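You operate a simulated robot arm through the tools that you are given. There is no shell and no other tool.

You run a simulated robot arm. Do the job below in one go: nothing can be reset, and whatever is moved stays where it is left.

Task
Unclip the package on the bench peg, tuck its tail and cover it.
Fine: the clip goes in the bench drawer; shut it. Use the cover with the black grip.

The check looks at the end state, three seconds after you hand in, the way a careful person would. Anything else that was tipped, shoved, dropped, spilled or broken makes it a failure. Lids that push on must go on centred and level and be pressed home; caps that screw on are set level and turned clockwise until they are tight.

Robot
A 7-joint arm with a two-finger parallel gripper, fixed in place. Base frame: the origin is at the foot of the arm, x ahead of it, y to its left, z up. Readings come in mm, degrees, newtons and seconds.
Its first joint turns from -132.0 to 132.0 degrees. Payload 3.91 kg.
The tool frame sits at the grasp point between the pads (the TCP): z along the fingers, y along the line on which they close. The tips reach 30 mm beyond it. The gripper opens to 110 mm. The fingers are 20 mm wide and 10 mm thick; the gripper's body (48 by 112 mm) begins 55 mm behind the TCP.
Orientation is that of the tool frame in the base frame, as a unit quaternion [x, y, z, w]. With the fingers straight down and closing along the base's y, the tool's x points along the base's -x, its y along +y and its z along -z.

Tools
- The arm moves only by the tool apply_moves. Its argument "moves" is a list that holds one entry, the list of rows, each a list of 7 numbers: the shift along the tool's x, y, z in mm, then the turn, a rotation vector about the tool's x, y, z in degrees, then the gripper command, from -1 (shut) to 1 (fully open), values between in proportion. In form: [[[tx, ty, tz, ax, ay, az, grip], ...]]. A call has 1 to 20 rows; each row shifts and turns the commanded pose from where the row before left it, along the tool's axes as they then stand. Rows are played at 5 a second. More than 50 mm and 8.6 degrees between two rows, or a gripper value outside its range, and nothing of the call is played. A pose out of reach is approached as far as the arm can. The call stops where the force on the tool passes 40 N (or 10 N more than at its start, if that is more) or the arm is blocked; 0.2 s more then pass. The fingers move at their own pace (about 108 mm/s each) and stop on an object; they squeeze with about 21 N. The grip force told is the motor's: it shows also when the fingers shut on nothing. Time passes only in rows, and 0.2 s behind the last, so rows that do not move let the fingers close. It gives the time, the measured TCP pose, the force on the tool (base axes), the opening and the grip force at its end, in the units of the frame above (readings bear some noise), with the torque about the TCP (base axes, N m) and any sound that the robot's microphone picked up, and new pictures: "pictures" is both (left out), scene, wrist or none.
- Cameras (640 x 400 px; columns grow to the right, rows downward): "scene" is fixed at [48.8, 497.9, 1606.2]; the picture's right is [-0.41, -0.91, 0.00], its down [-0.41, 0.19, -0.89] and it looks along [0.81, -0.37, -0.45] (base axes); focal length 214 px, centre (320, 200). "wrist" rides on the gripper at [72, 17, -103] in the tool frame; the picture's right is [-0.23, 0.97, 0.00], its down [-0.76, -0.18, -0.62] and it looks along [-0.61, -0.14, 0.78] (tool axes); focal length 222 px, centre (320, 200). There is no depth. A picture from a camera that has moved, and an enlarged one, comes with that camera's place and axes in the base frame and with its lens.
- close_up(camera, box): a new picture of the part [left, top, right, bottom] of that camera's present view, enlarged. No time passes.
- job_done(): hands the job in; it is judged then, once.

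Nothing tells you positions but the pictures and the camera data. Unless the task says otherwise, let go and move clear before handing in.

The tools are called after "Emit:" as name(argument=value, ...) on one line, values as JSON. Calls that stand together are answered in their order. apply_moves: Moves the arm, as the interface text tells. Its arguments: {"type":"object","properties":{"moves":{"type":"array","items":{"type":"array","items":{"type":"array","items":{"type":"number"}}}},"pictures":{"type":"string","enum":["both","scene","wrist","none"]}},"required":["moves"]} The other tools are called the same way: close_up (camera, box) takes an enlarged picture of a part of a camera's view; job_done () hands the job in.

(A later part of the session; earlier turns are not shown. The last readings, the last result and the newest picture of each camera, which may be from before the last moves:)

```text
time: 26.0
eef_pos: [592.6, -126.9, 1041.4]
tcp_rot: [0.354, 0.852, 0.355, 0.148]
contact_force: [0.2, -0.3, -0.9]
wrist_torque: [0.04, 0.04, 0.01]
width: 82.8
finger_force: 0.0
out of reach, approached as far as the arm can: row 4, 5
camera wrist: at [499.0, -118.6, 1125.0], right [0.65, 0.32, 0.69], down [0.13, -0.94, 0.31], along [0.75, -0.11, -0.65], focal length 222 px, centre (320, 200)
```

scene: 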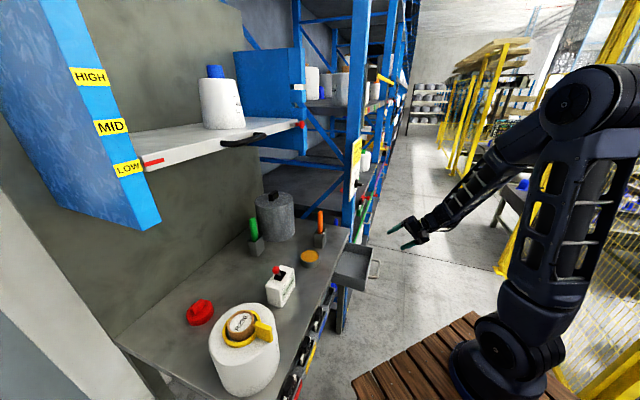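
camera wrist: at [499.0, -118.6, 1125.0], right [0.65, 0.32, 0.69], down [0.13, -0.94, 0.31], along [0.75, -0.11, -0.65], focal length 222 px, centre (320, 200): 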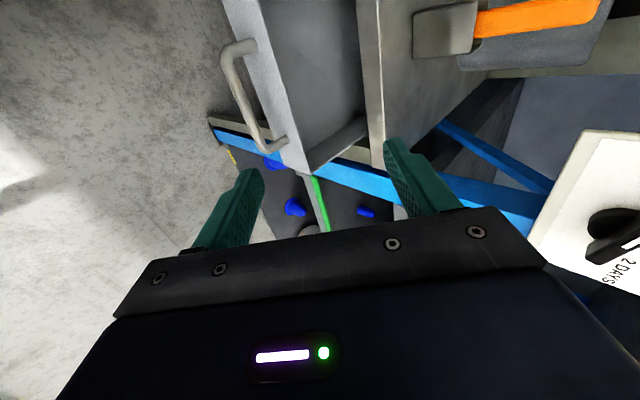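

Emit:
close_up(camera="scene", box=[320, 220, 400, 310])

Emit:
close_up(camera="wrist", box=[200, 0, 640, 220])

```text
4.44 times, centred on (360, 265) of scene
camera zoom: at [48.8, 497.9, 1606.2], right [-0.41, -0.91, 0.0], down [-0.41, 0.19, -0.89], along [0.81, -0.37, -0.45], focal length 953 px, centre (142, -89)
```

zoom: 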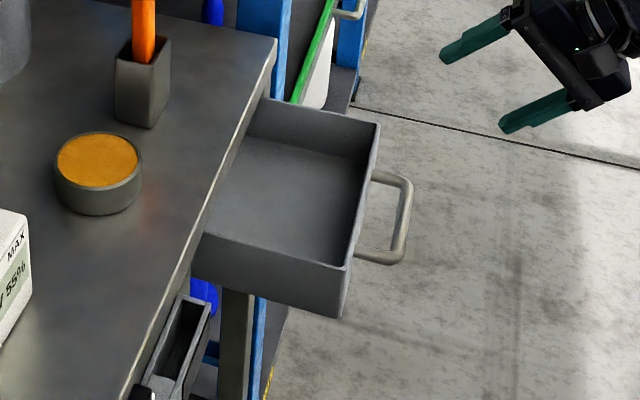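

```text
1.45 times, centred on (420, 110) of wrist
camera zoom: at [499.0, -118.6, 1125.0], right [0.65, 0.32, 0.69], down [0.13, -0.94, 0.31], along [0.75, -0.11, -0.65], focal length 323 px, centre (174, 331)
```

zoom: 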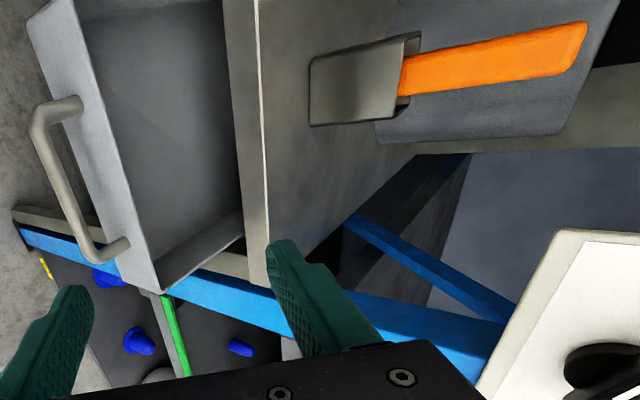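

The drawer is open and empty. Now I'll straighten the tool, turn it to face the bench, and go inspect the clip from closer above.

Emit:
apply_moves(moves=[[[0, 0, 0, 7.5, 0, 0, 0.2], [0, 0, 0, 7.5, 0, 0, 0.2], [0, 0, 0, 7.5, 0, 0, 0.2], [0, 0, 0, 7.5, 0, 0, 0.2], [0, 0, 0, 7.5, 0, 0, 0.2], [0, 0, 0, 7.5, 0, 0, 0.2], [0, 0, -25, 0, 0, -8.5, 0.2], [0, 0, -25, 0, 0, -8.5, 0.2], [0, 0, -25, 0, 0, -8.5, 0.2], [0, 0, -25, 0, 0, -8.5, 0.2], [0, 0, -25, 0, 0, -8.5, 0.2], [0, 0, -25, 0, 0, -8.5, 0.2], [0, 0, -25, 0, 0, -8.5, 0.2], [0, 0, -25, 0, 0, -8.5, 0.2], [0, 0, 0, 0, 0, -8.5, 0.2], [0, 0, 0, 0, 0, -8.5, 0.2], [0, 0, 0, 0, 0, -5, 0.2]]], pictures="none")

```text
time: 29.6
eef_pos: [597.2, -127.0, 1238.0]
tcp_rot: [-0.382, 0.924, 0.0, 0.002]
contact_force: [0.5, 0.8, -0.8]
wrist_torque: [0.03, -0.03, 0.0]
width: 66.1
finger_force: 0.0
```

Emit:
apply_moves(moves=[[[-20.5, 41.9, 4, 0, 0, 0, 0.2], [-20.5, 41.9, 4, 0, 0, 0, 0.2], [-20.5, 41.9, 4, 0, 0, 0, 0.2], [-20.5, 41.9, 4, 0, 0, 0, 0.2], [-20.5, 41.9, 4, 0, 0, 0, 0.2], [-20.5, 41.9, 4, 0, 0, 0, 0.2], [-20.5, 41.9, 4, 0, 0, 0, 0.2], [-20.5, 41.9, 4, 0, 0, 0, 0.2], [-20.5, 41.9, 4, 0, 0, 0, 0.2], [-20.5, 41.9, 4, 0, 0, 0, 0.2], [-20.5, 41.9, 4, 0, 0, 0, 0.2], [-20.5, 41.9, 4, 0, 0, 0, 0.2], [-20.5, 41.9, 4, 0, 0, 0, 0.2], [-20.5, 41.9, 4, 0, 0, 0, 0.2]]])

Emit:
close_up(camera="wrist", box=[220, 40, 420, 200])

```text
time: 32.6
eef_pos: [384.7, 490.1, 1181.5]
tcp_rot: [-0.381, 0.925, 0.0, 0.003]
contact_force: [0.3, 0.1, 1.0]
wrist_torque: [-0.01, 0.0, 0.03]
width: 66.0
finger_force: 0.0
camera wrist: at [320.4, 452.0, 1284.5], right [-0.53, 0.85, 0.0], down [0.66, 0.41, 0.63], along [0.53, 0.33, -0.78], focal length 222 px, centre (320, 200)
```

scene: 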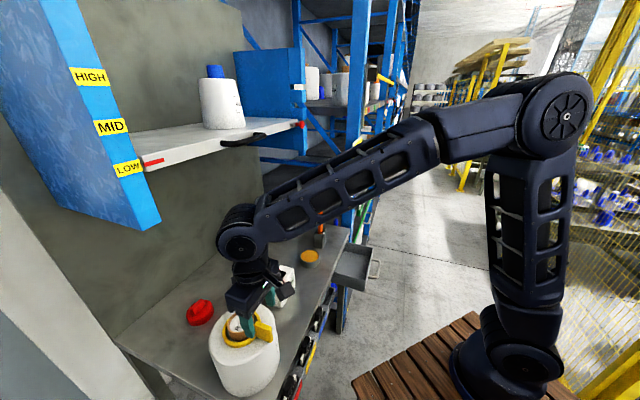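
wrist: 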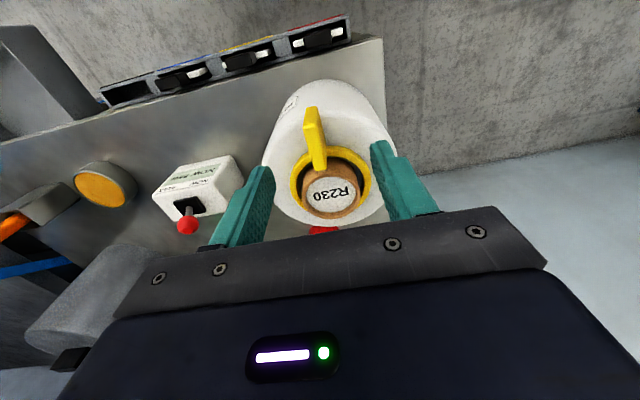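

```text
2.50 times, centred on (320, 120) of wrist
camera zoom: at [320.4, 452.0, 1284.5], right [-0.53, 0.85, 0.0], down [0.66, 0.41, 0.63], along [0.53, 0.33, -0.78], focal length 555 px, centre (320, 400)
```

zoom: 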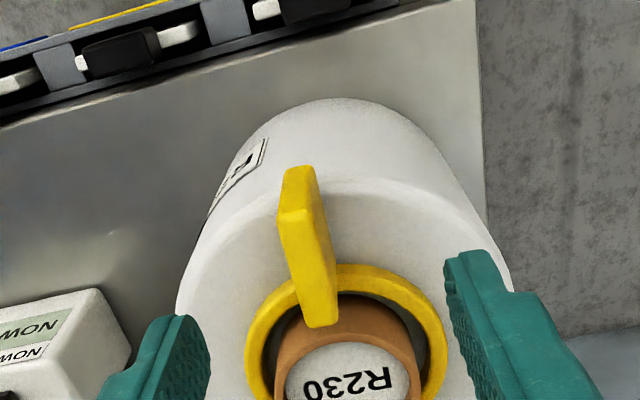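

The clip's fin points straight at the arm: it spans n≈600–638 at t≈-72, with its top at z≈1125, and it sits directly below the open fingers. I'll descend astride the fin.

Emit:
apply_moves(moves=[[[0, -2, 15, 0, 0, 0, 0.2], [0, 0, 15, 0, 0, 0, 0.2], [0, 0, 15, 0, 0, 0, 0.2], [0, 0, 10, 0, 0, 0, 0.2], [0, 0, 8, 0, 0, 0, 0.2]]])

Emit:
close_up(camera="wrist", box=[220, 30, 420, 230])

Emit:
close_up(camera="scene", box=[190, 270, 310, 400])

```text
time: 33.8
eef_pos: [390.8, 489.4, 1119.2]
tcp_rot: [-0.381, 0.925, 0.0, 0.002]
contact_force: [0.6, 0.4, -0.2]
wrist_torque: [-0.01, -0.01, -0.02]
width: 65.8
finger_force: 0.0
camera wrist: at [325.3, 451.2, 1221.2], right [-0.53, 0.85, 0.0], down [0.66, 0.41, 0.63], along [0.53, 0.33, -0.78], focal length 222 px, centre (320, 200)
```

scene: 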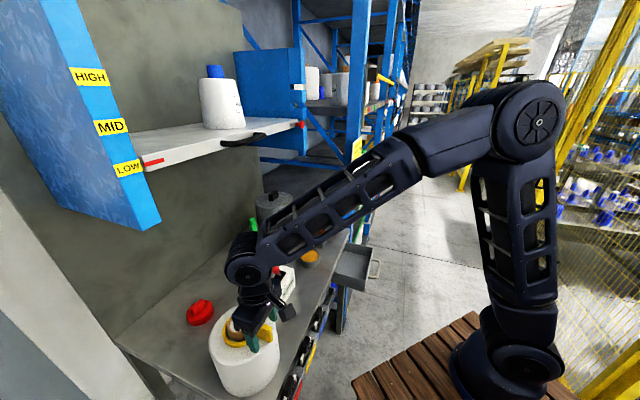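
wrist: 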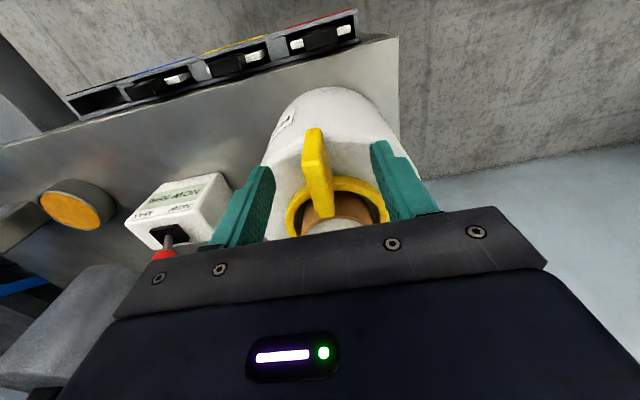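

```text
2.00 times, centred on (320, 130) of wrist
camera zoom: at [325.3, 451.2, 1221.2], right [-0.53, 0.85, 0.0], down [0.66, 0.41, 0.63], along [0.53, 0.33, -0.78], focal length 444 px, centre (320, 340)
```

zoom: 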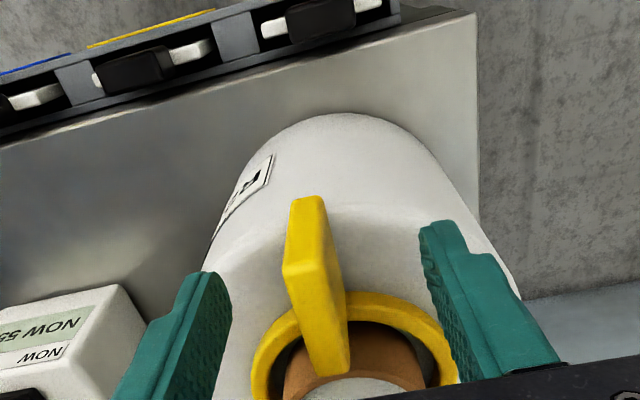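

```text
3.08 times, centred on (250, 335) of scene
camera zoom: at [48.8, 497.9, 1606.2], right [-0.41, -0.91, 0.0], down [-0.41, 0.19, -0.89], along [0.81, -0.37, -0.45], focal length 660 px, centre (535, -215)
```

zoom: 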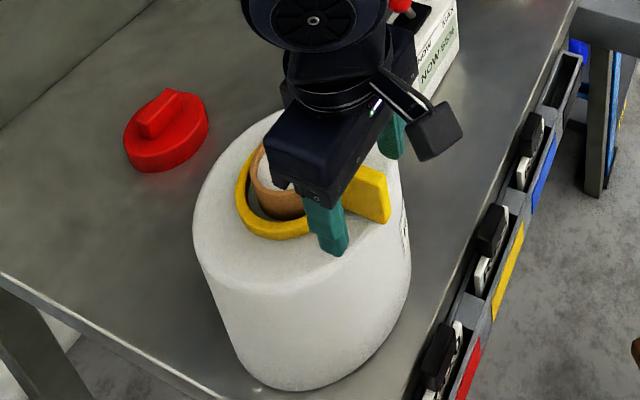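

Emit:
apply_moves(moves=[[[0, 2, 6, 0, 0, 0, 0.2], [0, 0, 0, 0, 0, 0, -1], [0, 0, 0, 0, 0, 0, -1], [0, 0, 0, 0, 0, 0, -1], [0, 0, 0, 0, 0, 0, -1]]])

Emit:
close_up(camera="wrist", box=[220, 30, 420, 230])

Emit:
close_up(camera="scene", box=[190, 270, 310, 400])

```text
time: 35.0
eef_pos: [387.9, 491.9, 1114.4]
tcp_rot: [-0.381, 0.925, -0.001, 0.003]
contact_force: [0.6, 0.1, 0.4]
wrist_torque: [-0.01, 0.03, -0.01]
width: 11.0
finger_force: 21.2
camera wrist: at [324.3, 452.9, 1216.1], right [-0.53, 0.85, 0.0], down [0.66, 0.41, 0.63], along [0.53, 0.33, -0.78], focal length 222 px, centre (320, 200)
```

scene: 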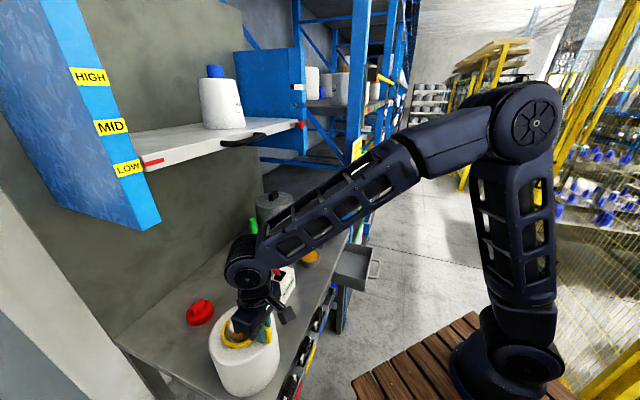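
wrist: 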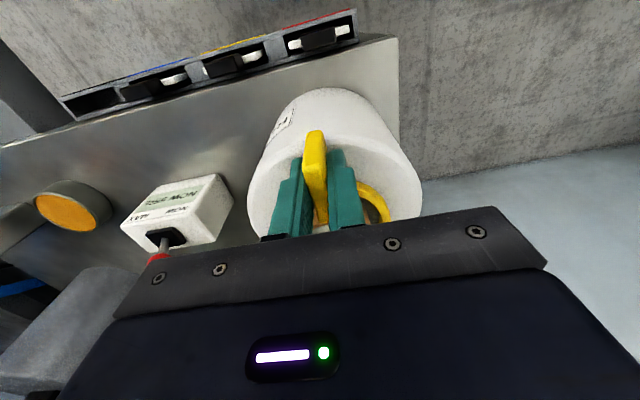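

```text
2.00 times, centred on (320, 130) of wrist
camera zoom: at [324.3, 452.9, 1216.1], right [-0.53, 0.85, 0.0], down [0.66, 0.41, 0.63], along [0.53, 0.33, -0.78], focal length 444 px, centre (320, 340)
```

zoom: 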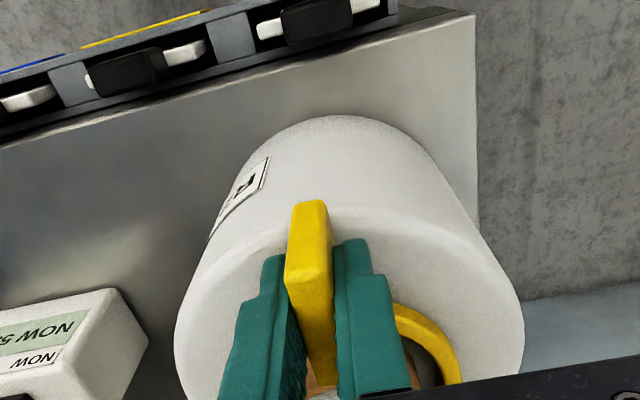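

```text
3.08 times, centred on (250, 335) of scene
camera zoom: at [48.8, 497.9, 1606.2], right [-0.41, -0.91, 0.0], down [-0.41, 0.19, -0.89], along [0.81, -0.37, -0.45], focal length 660 px, centre (535, -215)
```

zoom: 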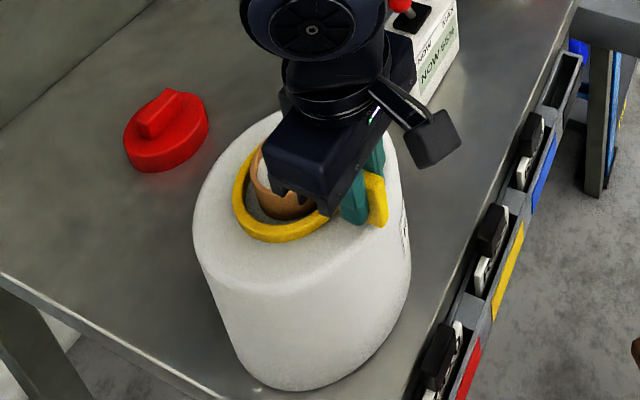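

The fin is held (11 mm wide, 21 N grip). I'll lift straight up slowly.

Emit:
apply_moves(moves=[[[0, 0, -4, 0, 0, 0, -1], [0, 0, -4, 0, 0, 0, -1], [0, 0, -6, 0, 0, 0, -1], [0, 0, -8, 0, 0, 0, -1], [0, 0, -10, 0, 0, 0, -1]]])

Emit:
close_up(camera="wrist", box=[220, 30, 420, 230])

Emit:
close_up(camera="scene", box=[190, 270, 310, 400])

```text
time: 36.2
eef_pos: [386.9, 491.7, 1145.3]
tcp_rot: [-0.382, 0.924, -0.001, 0.002]
contact_force: [-0.5, 0.1, -0.9]
wrist_torque: [-0.02, 0.06, -0.01]
width: 11.1
finger_force: 21.1
camera wrist: at [323.3, 453.3, 1246.5], right [-0.53, 0.85, 0.0], down [0.66, 0.41, 0.63], along [0.53, 0.33, -0.78], focal length 222 px, centre (320, 200)
```

scene: 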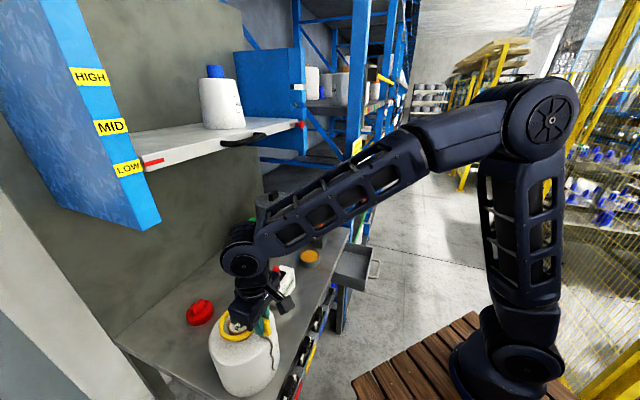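
wrist: 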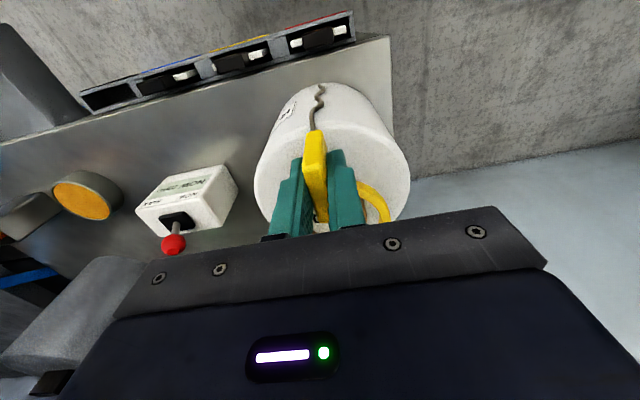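

```text
2.00 times, centred on (320, 130) of wrist
camera zoom: at [323.3, 453.3, 1246.5], right [-0.53, 0.85, 0.0], down [0.66, 0.41, 0.63], along [0.53, 0.33, -0.78], focal length 444 px, centre (320, 340)
```

zoom: 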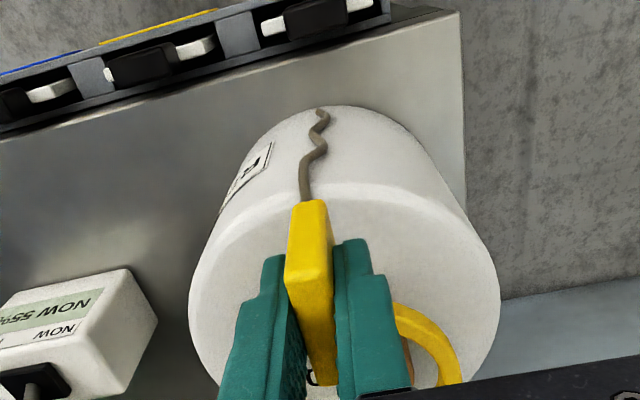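

```text
3.08 times, centred on (250, 335) of scene
camera zoom: at [48.8, 497.9, 1606.2], right [-0.41, -0.91, 0.0], down [-0.41, 0.19, -0.89], along [0.81, -0.37, -0.45], focal length 660 px, centre (535, -215)
```

zoom: 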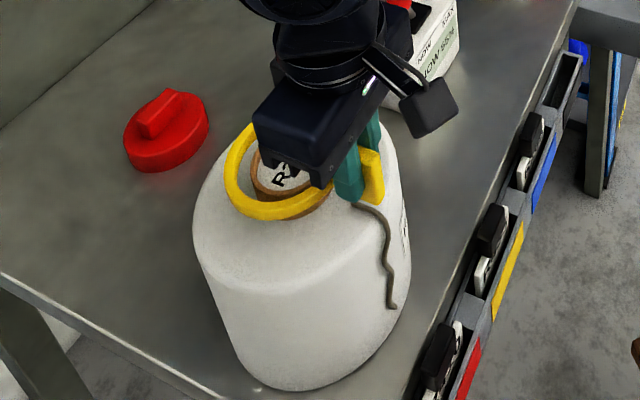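

Unclipping released a dark yarn tail, which now hangs down the front of the package. I'll keep lifting until the ring clears the tube.

Emit:
apply_moves(moves=[[[0, 0, -15, 0, 0, 0, -1], [0, 0, -20, 0, 0, 0, -1], [0, 0, -25, 0, 0, 0, -1], [10, 0, -25, 0, 0, 0, -1], [40, 0, 0, 0, 0, 0, -1], [40, 0, 0, 0, 0, 0, -1]]])

Emit:
close_up(camera="wrist", box=[240, 50, 440, 230])

Emit:
close_up(camera="scene", box=[190, 270, 310, 400])

```text
time: 37.6
eef_pos: [323.9, 429.9, 1230.2]
tcp_rot: [-0.382, 0.924, -0.002, 0.002]
contact_force: [1.4, 1.5, -0.2]
wrist_torque: [-0.05, 0.05, 0.01]
width: 11.4
finger_force: 21.5
camera wrist: at [259.6, 392.1, 1332.3], right [-0.53, 0.85, 0.0], down [0.66, 0.41, 0.63], along [0.53, 0.33, -0.78], focal length 222 px, centre (320, 200)
```

scene: 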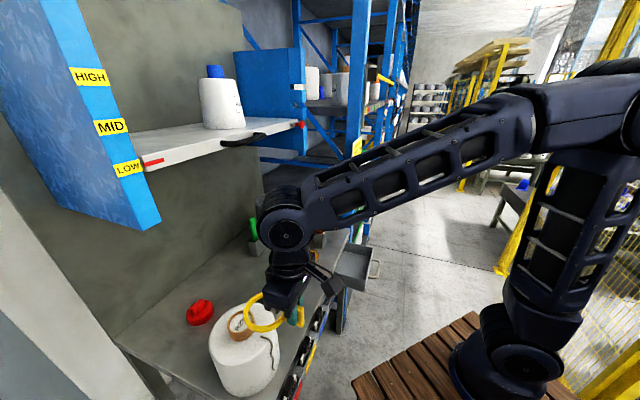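
wrist: 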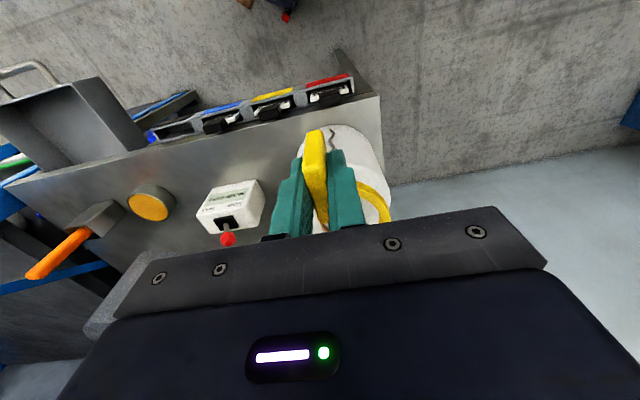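

```text
2.22 times, centred on (340, 140) of wrist
camera zoom: at [259.6, 392.1, 1332.3], right [-0.53, 0.85, 0.0], down [0.66, 0.41, 0.63], along [0.53, 0.33, -0.78], focal length 494 px, centre (276, 333)
```

zoom: 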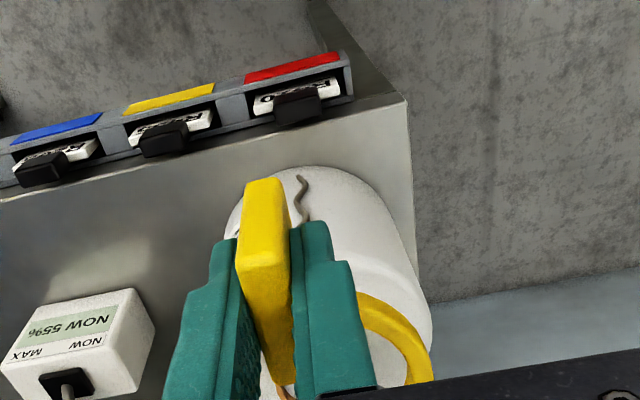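

```text
3.08 times, centred on (250, 335) of scene
camera zoom: at [48.8, 497.9, 1606.2], right [-0.41, -0.91, 0.0], down [-0.41, 0.19, -0.89], along [0.81, -0.37, -0.45], focal length 660 px, centre (535, -215)
```

zoom: 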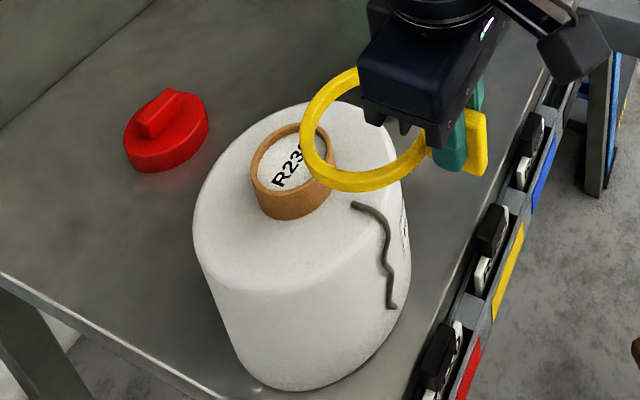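

The clip is free and held. I'll turn it side-on and carry it over the open drawer, staying in front of the bench.

Emit:
apply_moves(moves=[[[0, 0, 0, 0, 0, 8.5, -1], [0, 0, 0, 0, 0, 8.5, -1], [0, 0, 0, 0, 0, 8.5, -1], [0, 0, 0, 0, 0, 8.5, -1], [0, 0, 0, 0, 0, 8.5, -1], [0, 0, 0, 0, 0, 8.5, -1], [0, 0, 0, 0, 0, 8.5, -1], [0, 0, 0, 0, 0, 8.5, -1], [0, 0, 0, 0, 0, 8.5, -1], [0, 0, 0, 0, 0, 8.5, -1], [0, 0, 0, 0, 0, 5, -1]]], pictures="wrist")

Emit:
apply_moves(moves=[[[-42, -1.8, 10, 0, 0, 0, -1], [-42, -1.8, 10, 0, 0, 0, -1], [-42, -1.8, 10, 0, 0, 0, -1], [-42, -1.8, 10, 0, 0, 0, -1], [-42, -1.8, 10, 0, 0, 0, -1], [-42, -1.8, 10, 0, 0, 0, -1], [-42, -1.8, 10, 0, 0, 0, -1], [-42, -1.8, 10, 0, 0, 0, -1], [-42, -1.8, 10, 0, 0, 0, -1], [-42, -1.8, 10, 0, 0, 0, -1], [-42, -1.8, 10, 0, 0, 0, -1], [-42, -1.8, 10, 0, 0, 0, -1], [-42, -1.8, 10, 0, 0, 0, -1]]])

```text
time: 40.0
eef_pos: [321.9, 425.9, 1229.1]
tcp_rot: [0.385, 0.923, 0.001, 0.001]
contact_force: [0.4, -0.1, -0.4]
wrist_torque: [0.01, 0.03, -0.01]
width: 11.1
finger_force: 21.0
camera wrist: at [282.7, 491.2, 1331.7], right [0.85, 0.52, 0.0], down [0.41, -0.67, 0.62], along [0.33, -0.53, -0.78], focal length 222 px, centre (320, 200)
```

wrist: 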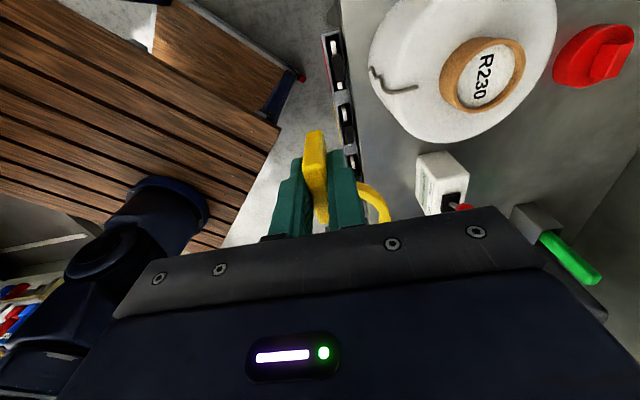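

```text
time: 42.8
eef_pos: [691.6, 25.0, 1104.2]
tcp_rot: [0.383, 0.924, 0.002, 0.003]
contact_force: [0.0, 0.8, 0.2]
wrist_torque: [-0.04, 0.01, 0.03]
width: 11.2
finger_force: 21.5
camera wrist: at [650.9, 87.8, 1206.6], right [0.85, 0.53, 0.01], down [0.41, -0.67, 0.62], along [0.33, -0.53, -0.78], focal length 222 px, centre (320, 200)
```

scene: 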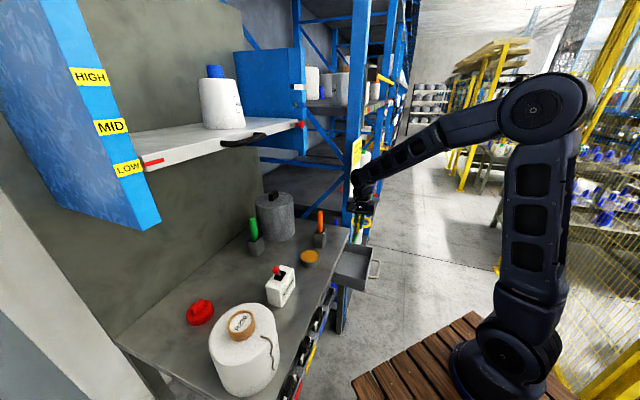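
wrist: 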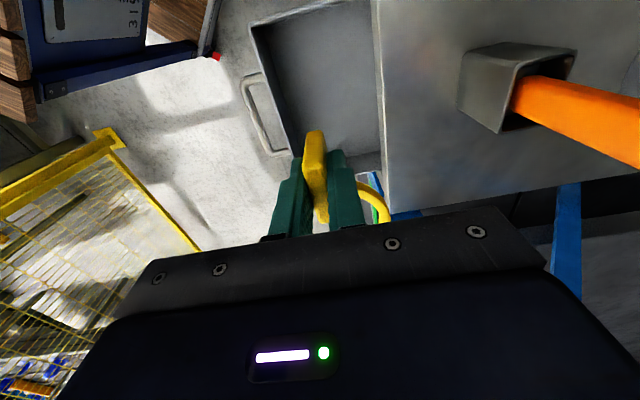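

Emit:
close_up(camera="wrist", box=[220, 0, 440, 230])

Emit:
close_up(camera="scene", box=[320, 190, 400, 310])

```text
1.74 times, centred on (330, 115) of wrist
camera zoom: at [650.9, 87.8, 1206.6], right [0.85, 0.53, 0.01], down [0.41, -0.67, 0.62], along [0.33, -0.53, -0.78], focal length 386 px, centre (303, 348)
```

zoom: 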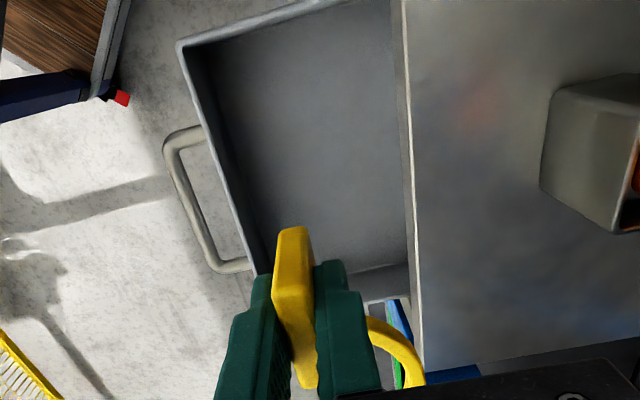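

```text
3.33 times, centred on (360, 250) of scene
camera zoom: at [48.8, 497.9, 1606.2], right [-0.41, -0.91, 0.0], down [-0.41, 0.19, -0.89], along [0.81, -0.37, -0.45], focal length 715 px, centre (187, 33)
```

zoom: 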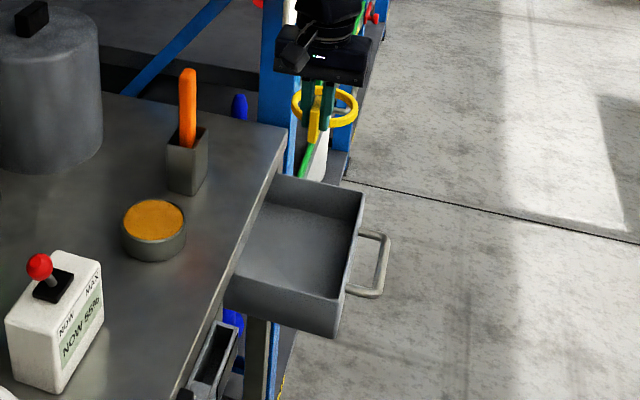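

Ring and fin are well inside the drawer's outline (t 384–619, n 446–584). I'll lower straight down, slowing at the end.

Emit:
apply_moves(moves=[[[0, 0, 40, 0, 0, 0, -1], [0, 0, 40, 0, 0, 0, -1], [0, 0, 40, 0, 0, 0, -1], [0, 0, 40, 0, 0, 0, -1], [0, 0, 20, 0, 0, 0, -1], [0, 0, 10, 0, 0, 0, -1]]])

Emit:
close_up(camera="scene", box=[320, 210, 400, 310])

```text
time: 44.2
eef_pos: [692.5, 23.1, 913.2]
tcp_rot: [0.384, 0.923, 0.001, 0.002]
contact_force: [0.1, -0.1, -0.4]
wrist_torque: [0.02, 0.03, 0.01]
width: 11.0
finger_force: 20.6
camera wrist: at [652.1, 86.7, 1015.2], right [0.85, 0.53, 0.0], down [0.41, -0.67, 0.62], along [0.33, -0.53, -0.78], focal length 222 px, centre (320, 200)
```

scene: 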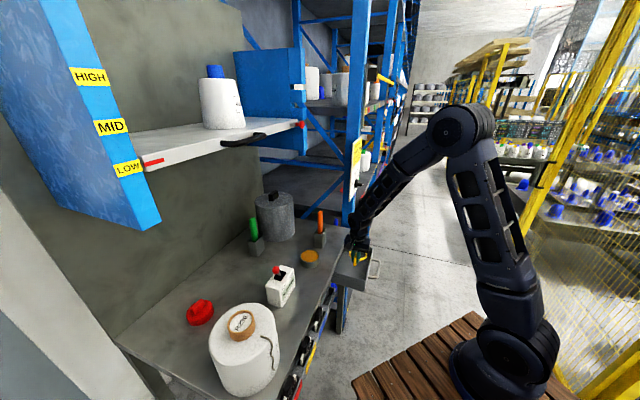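
wrist: 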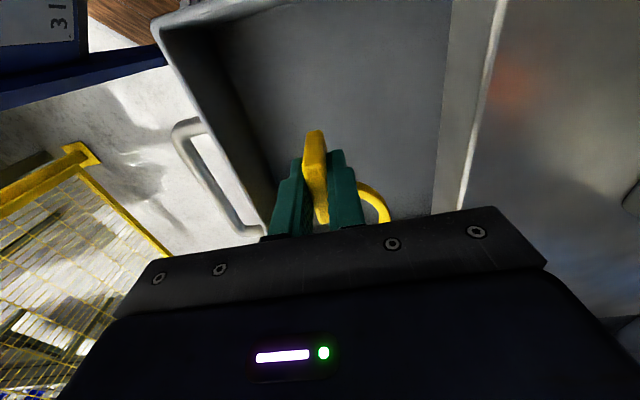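

```text
4.00 times, centred on (360, 260) of scene
camera zoom: at [48.8, 497.9, 1606.2], right [-0.41, -0.91, 0.0], down [-0.41, 0.19, -0.89], along [0.81, -0.37, -0.45], focal length 858 px, centre (160, -40)
```

zoom: 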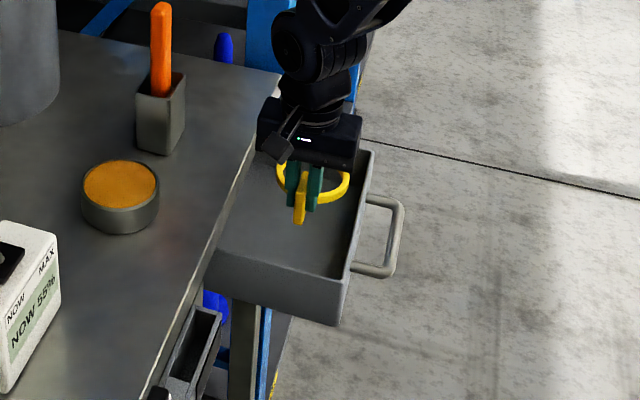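

Emit:
apply_moves(moves=[[[0, 0, 10, 0, 0, 0, -1], [0, 0, 10, 0, 0, 0, -1], [0, 0, 8, 0, 0, 0, -1], [0, 0, 6, 0, 0, 0, -1], [0, 0, 6, 0, 0, 0, -1]]], pictures="scene")

Emit:
close_up(camera="scene", box=[330, 230, 390, 300])

Emit:
close_up(camera="wrist", box=[200, 50, 440, 230])

```text
time: 45.4
eef_pos: [694.3, 26.4, 871.8]
tcp_rot: [0.384, 0.923, 0.001, 0.002]
contact_force: [0.2, -0.3, 0.2]
wrist_torque: [0.0, 0.0, 0.0]
width: 11.2
finger_force: 21.2
```

scene: 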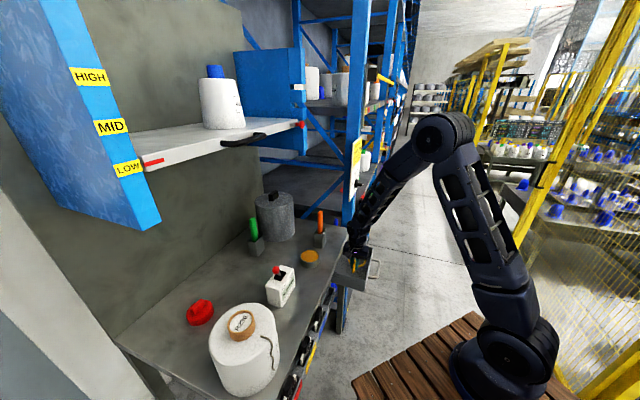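

```text
5.71 times, centred on (360, 265) of scene
camera zoom: at [48.8, 497.9, 1606.2], right [-0.41, -0.91, 0.0], down [-0.41, 0.19, -0.89], along [0.81, -0.37, -0.45], focal length 1226 px, centre (91, -171)
```

zoom: 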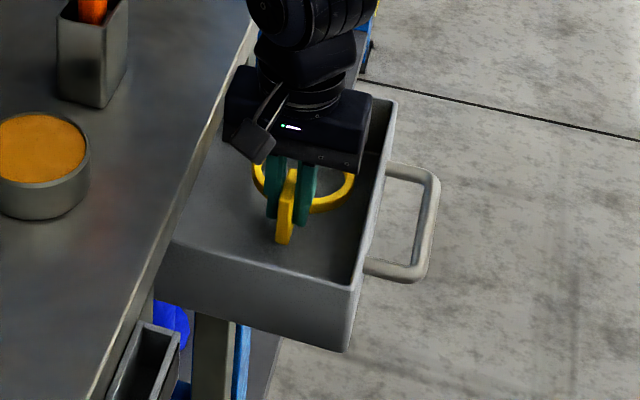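

```text
2.22 times, centred on (320, 140) of wrist
camera zoom: at [652.9, 88.9, 974.0], right [0.85, 0.53, 0.0], down [0.41, -0.67, 0.62], along [0.33, -0.53, -0.78], focal length 494 px, centre (320, 333)
```

zoom: 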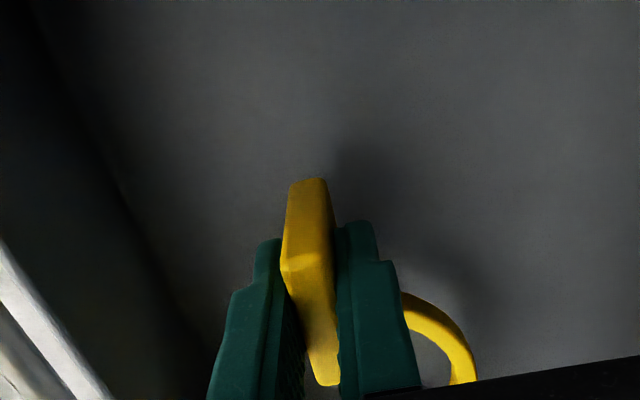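

Emit:
apply_moves(moves=[[[0, 0, 4, 0, 0, 0, -1], [0, 0, 4, 0, 0, 0, -1], [0, 0, 3, 0, 0, 0, -1]]], pictures="none")

Emit:
close_up(camera="scene", box=[330, 230, 390, 300])

Emit:
close_up(camera="wrist", box=[200, 50, 440, 230])

```text
time: 46.2
eef_pos: [692.6, 25.2, 859.7]
tcp_rot: [0.384, 0.923, 0.001, 0.001]
contact_force: [-0.1, -0.8, -0.1]
wrist_torque: [0.04, -0.05, 0.0]
width: 11.5
finger_force: 20.7
```

```text
5.71 times, centred on (360, 265) of scene
camera zoom: at [48.8, 497.9, 1606.2], right [-0.41, -0.91, 0.0], down [-0.41, 0.19, -0.89], along [0.81, -0.37, -0.45], focal length 1226 px, centre (91, -171)
```

zoom: 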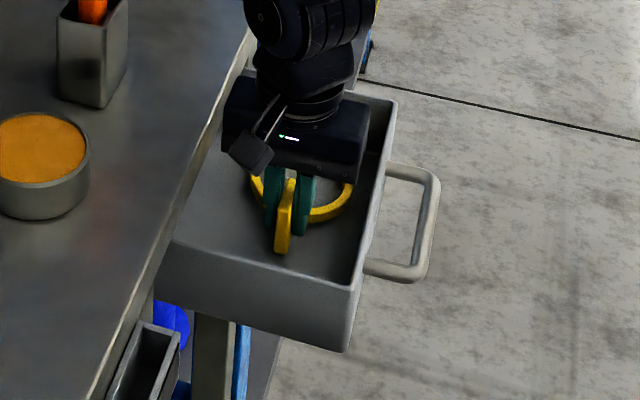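

```text
2.22 times, centred on (320, 140) of wrist
camera zoom: at [653.0, 89.3, 963.0], right [0.85, 0.53, 0.0], down [0.41, -0.67, 0.62], along [0.33, -0.53, -0.78], focal length 494 px, centre (320, 333)
```

zoom: 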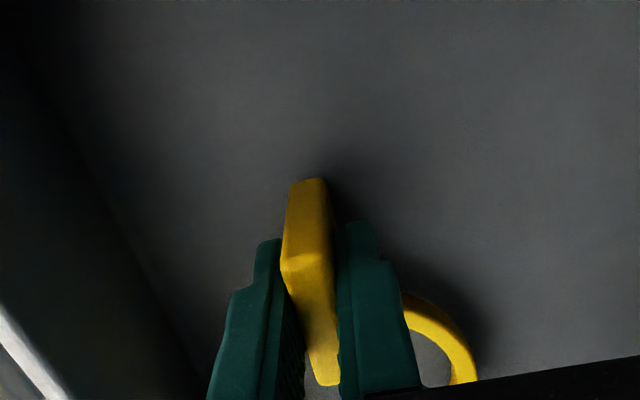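

Emit:
apply_moves(moves=[[[0, 0, 2, 0, 0, 0, -1], [0, 0, 2, 0, 0, 0, -1], [0, 0, 2, 0, 0, 0, -1]]], pictures="none")

Emit:
close_up(camera="wrist", box=[200, 50, 440, 230])

```text
time: 47.0
eef_pos: [692.7, 25.7, 854.4]
tcp_rot: [0.385, 0.923, 0.002, 0.002]
contact_force: [-0.5, -1.3, 15.6]
wrist_torque: [-0.07, 0.04, 0.02]
width: 11.1
finger_force: 21.1
```

```text
2.22 times, centred on (320, 140) of wrist
camera zoom: at [652.4, 88.6, 956.3], right [0.85, 0.53, 0.01], down [0.41, -0.67, 0.62], along [0.33, -0.53, -0.78], focal length 494 px, centre (320, 333)
```

zoom: 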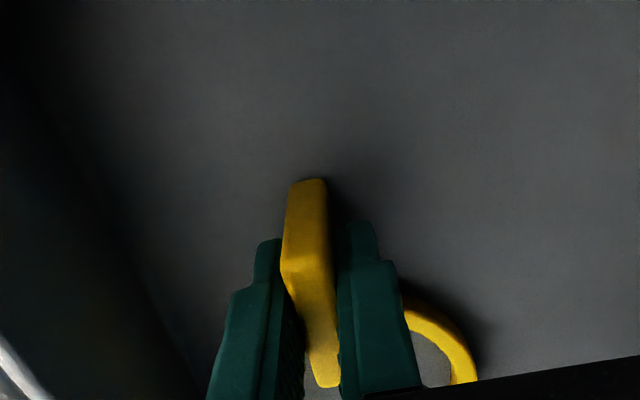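

The clip has touched the drawer floor (15.6 N up). I'll release it and rise straight up.

Emit:
apply_moves(moves=[[[0, 0, -1, 0, 0, 0, -0.3], [0, 0, 0, 0, 0, 0, -0.3], [0, 0, 0, 0, 0, 0, -0.3], [0, 0, -15, 0, 0, 0, -0.3], [0, 0, -25, 0, 0, 0, -0.3], [0, 0, -40, 0, 0, 0, -0.3], [0, 0, -40, 0, 0, 0, -0.3], [0, -40, -20, 0, 0, 0, -0.3]]])

Emit:
close_up(camera="scene", box=[330, 230, 390, 300])

Emit:
close_up(camera="wrist", box=[200, 0, 440, 230])

```text
time: 48.8
eef_pos: [665.7, -4.7, 990.3]
tcp_rot: [0.385, 0.923, 0.001, 0.001]
contact_force: [0.2, 0.7, -1.0]
wrist_torque: [-0.01, 0.05, 0.01]
width: 38.3
finger_force: 0.2
camera wrist: at [626.6, 59.4, 1092.6], right [0.85, 0.53, 0.0], down [0.41, -0.67, 0.62], along [0.33, -0.53, -0.78], focal length 222 px, centre (320, 200)
```

scene: 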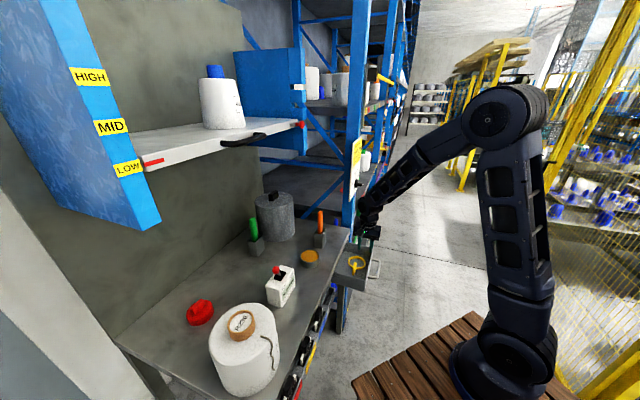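
wrist: 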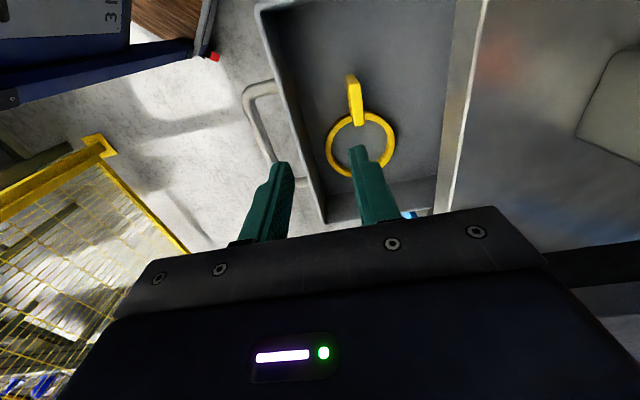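

```text
5.71 times, centred on (360, 265) of scene
camera zoom: at [48.8, 497.9, 1606.2], right [-0.41, -0.91, 0.0], down [-0.41, 0.19, -0.89], along [0.81, -0.37, -0.45], focal length 1226 px, centre (91, -171)
```

zoom: 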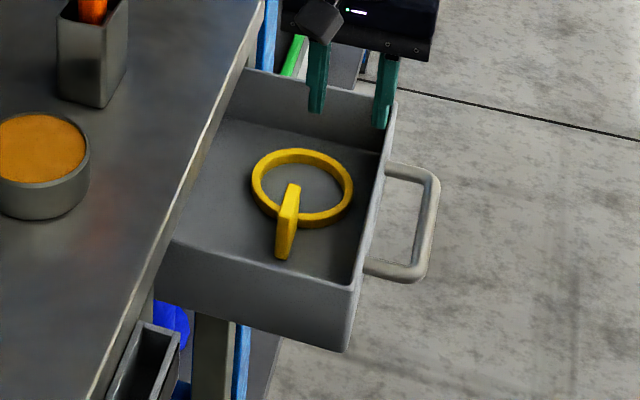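

```text
1.74 times, centred on (320, 115) of wrist
camera zoom: at [626.6, 59.4, 1092.6], right [0.85, 0.53, 0.0], down [0.41, -0.67, 0.62], along [0.33, -0.53, -0.78], focal length 386 px, centre (320, 348)
```

zoom: 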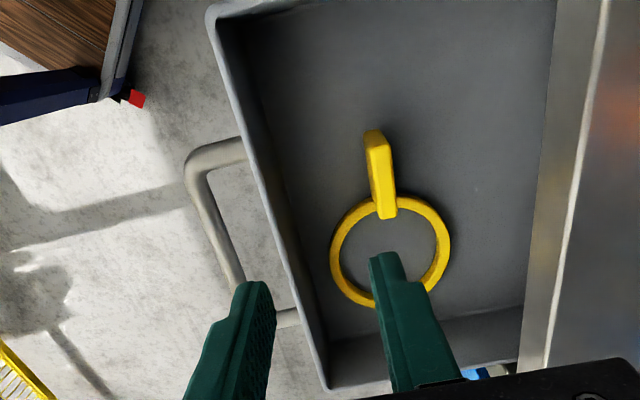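

The clip lies flat in the drawer. Now I'll tilt again, re-grip the handle bar exactly as before, and push the drawer shut.

Emit:
apply_moves(moves=[[[0, 0, 0, -7.5, 0, 0, -0.42], [0, 0, 0, -7.5, 0, 0, -0.42], [0, 0, 0, -7.5, 0, 0, -0.42], [0, 0, 0, -7.5, 0, 0, -0.42], [0, 0, 0, -7.5, 0, 0, -0.42], [0, 0, 0, -7.5, 0, 0, -0.42], [-7, -38, -3, 0, 0, 0, -0.42], [-7, -38, -3, 0, 0, 0, -0.42], [-7, -38, -3, 0, 0, 0, -0.42], [-7, -38, -3, 0, 0, 0, -0.42]]])

Emit:
close_up(camera="wrist", box=[200, 0, 440, 230])

```text
time: 51.0
eef_pos: [604.9, -107.3, 896.9]
tcp_rot: [0.352, 0.853, 0.355, 0.147]
contact_force: [-1.1, 0.7, 0.4]
wrist_torque: [0.02, -0.02, -0.03]
width: 31.9
finger_force: 0.0
out of reach, approached as far as the arm can: row 10
camera wrist: at [510.7, -99.0, 980.6], right [0.65, 0.32, 0.69], down [0.14, -0.94, 0.31], along [0.75, -0.11, -0.65], focal length 222 px, centre (320, 200)
```

scene: 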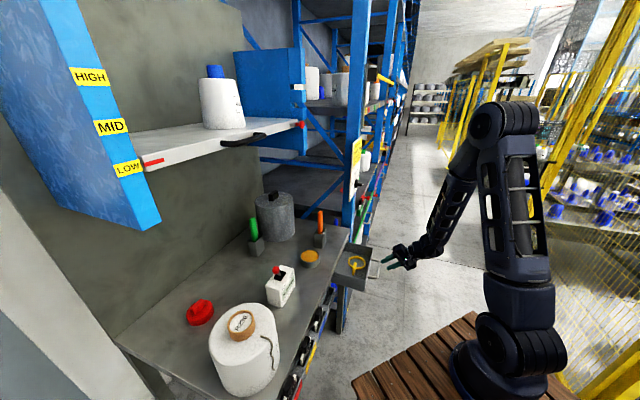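
wrist: 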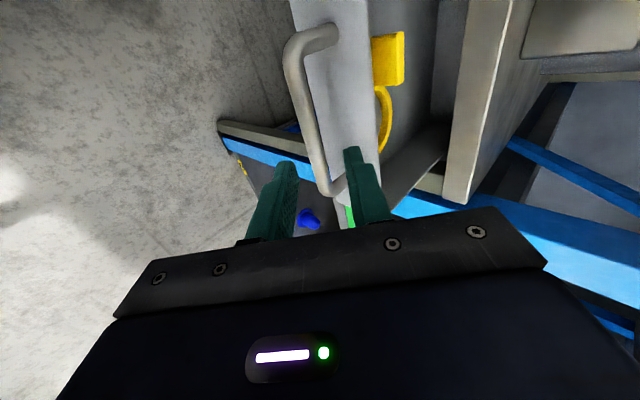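

```text
1.74 times, centred on (320, 115) of wrist
camera zoom: at [510.7, -99.0, 980.6], right [0.65, 0.32, 0.69], down [0.14, -0.94, 0.31], along [0.75, -0.11, -0.65], focal length 386 px, centre (320, 348)
```

zoom: 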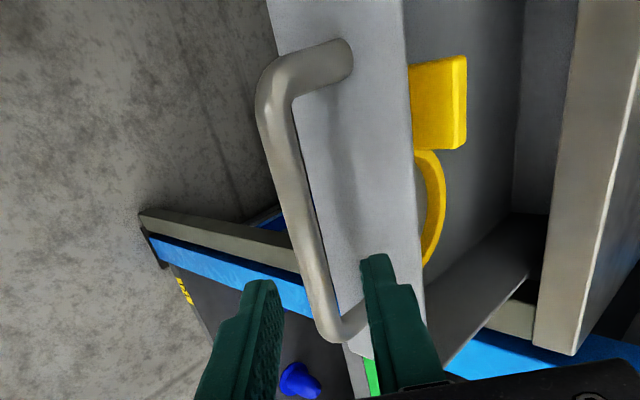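

Emit:
apply_moves(moves=[[[0, -0.4, 20, 0, 0, 0, -0.42], [0, -0.4, 20, 0, 0, 0, -0.42], [0, -0.4, 19.5, 0, 0, 0, -0.42], [0, 0, 0, 0, 0, 0, -0.42]]], pictures="wrist")

```text
time: 52.0
eef_pos: [636.5, -78.6, 854.6]
tcp_rot: [0.354, 0.852, 0.355, 0.149]
contact_force: [0.4, 0.6, 0.2]
wrist_torque: [0.0, -0.01, 0.0]
width: 31.8
finger_force: 0.1
camera wrist: at [541.8, -70.1, 938.3], right [0.65, 0.32, 0.69], down [0.13, -0.94, 0.31], along [0.75, -0.11, -0.65], focal length 222 px, centre (320, 200)
```

wrist: 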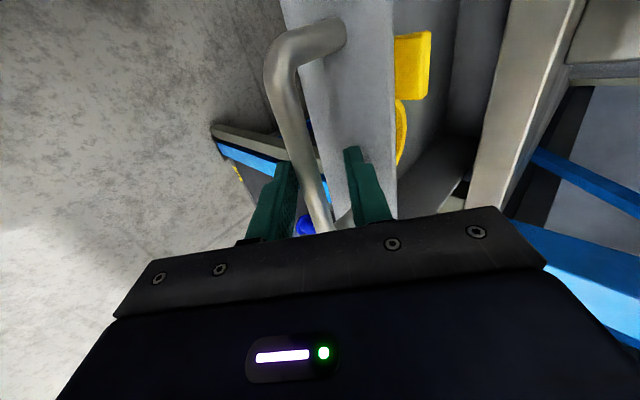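

Emit:
apply_moves(moves=[[[0, -5.5, 3, 0, 0, 0, -0.42], [0, 0, 0, 0, 0, 0, -0.42], [0, 0, 0, 0, 0, 0, -1], [0, 0, 0, 0, 0, 0, -1], [0, 0, 0, 0, 0, 0, -1]]], pictures="wrist")

```text
time: 53.2
eef_pos: [635.1, -81.1, 847.3]
tcp_rot: [0.354, 0.853, 0.354, 0.148]
contact_force: [0.9, 1.5, 0.8]
wrist_torque: [-0.24, -0.27, -0.31]
width: 14.0
finger_force: 45.2
camera wrist: at [540.8, -71.9, 932.3], right [0.65, 0.32, 0.69], down [0.13, -0.94, 0.31], along [0.75, -0.11, -0.65], focal length 222 px, centre (320, 200)
```

wrist: 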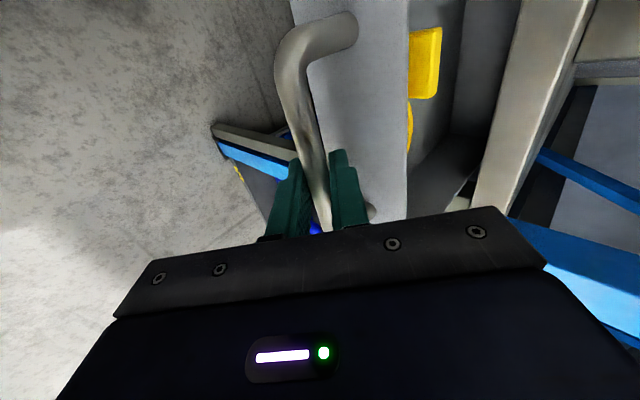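

The grip is well centred. I'll push the drawer in toward the bench.

Emit:
apply_moves(moves=[[[0, 10, 10, 0, 0, 0, -1], [0, 14.1, 14.1, 0, 0, 0, -1], [0, 14.1, 14.1, 0, 0, 0, -1], [0, 14.1, 14.1, 0, 0, 0, -1], [0, 14.1, 14.1, 0, 0, 0, -1], [0, 14.1, 14.1, 0, 0, 0, -1], [0, 10.6, 10.6, 0, 0, 0, -1]]])

```text
time: 54.8
eef_pos: [726.0, 9.5, 847.5]
tcp_rot: [0.353, 0.852, 0.357, 0.15]
contact_force: [-4.5, -0.2, 14.4]
wrist_torque: [0.74, 0.65, 0.78]
width: 13.9
finger_force: 44.8
stopped in row 7: the force on the tool passed its limit at 43 N (the readings are from after the stop); the commanded pose is now the measured one
camera wrist: at [630.2, 17.6, 931.8], right [0.64, 0.32, 0.7], down [0.13, -0.94, 0.31], along [0.75, -0.11, -0.65], focal length 222 px, centre (320, 200)
```

scene: 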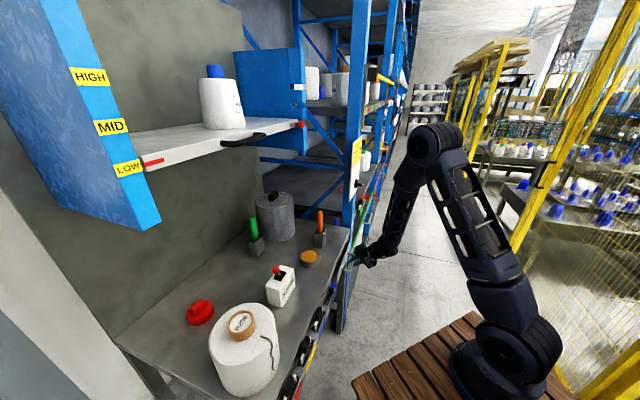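
wrist: 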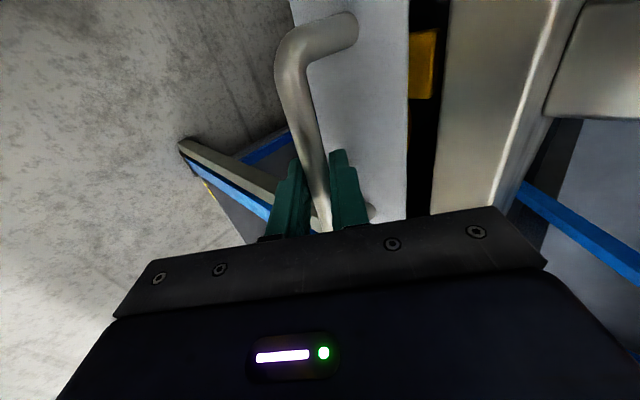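

Emit:
close_up(camera="wrist", box=[340, 0, 560, 220])

Emit:
close_up(camera="scene", box=[320, 220, 390, 300])

```text
1.82 times, centred on (450, 110) of wrist
camera zoom: at [630.2, 17.6, 931.8], right [0.64, 0.32, 0.7], down [0.13, -0.94, 0.31], along [0.75, -0.11, -0.65], focal length 404 px, centre (84, 364)
```

zoom: 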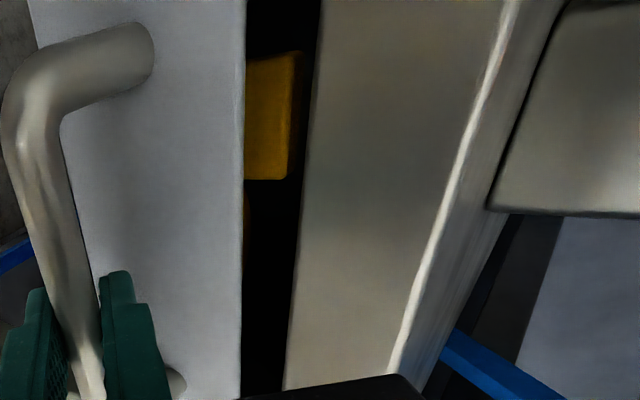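

```text
5.00 times, centred on (355, 260) of scene
camera zoom: at [48.8, 497.9, 1606.2], right [-0.41, -0.91, 0.0], down [-0.41, 0.19, -0.89], along [0.81, -0.37, -0.45], focal length 1072 px, centre (145, -100)
```

zoom: 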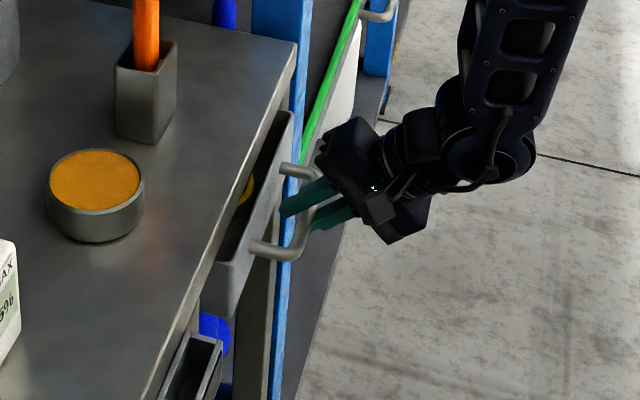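

Emit:
apply_moves(moves=[[[0, 1.4, 1.4, 0, 0, 0, -1], [0, 1.4, 1.4, 0, 0, 0, -1], [0, 0, 0, 0, 0, 0, -1]]], pictures="none")

```text
time: 55.6
eef_pos: [729.2, 12.6, 850.1]
tcp_rot: [0.353, 0.852, 0.356, 0.151]
contact_force: [3.4, -1.3, 24.9]
wrist_torque: [0.32, 0.17, 0.16]
width: 13.8
finger_force: 44.4
```

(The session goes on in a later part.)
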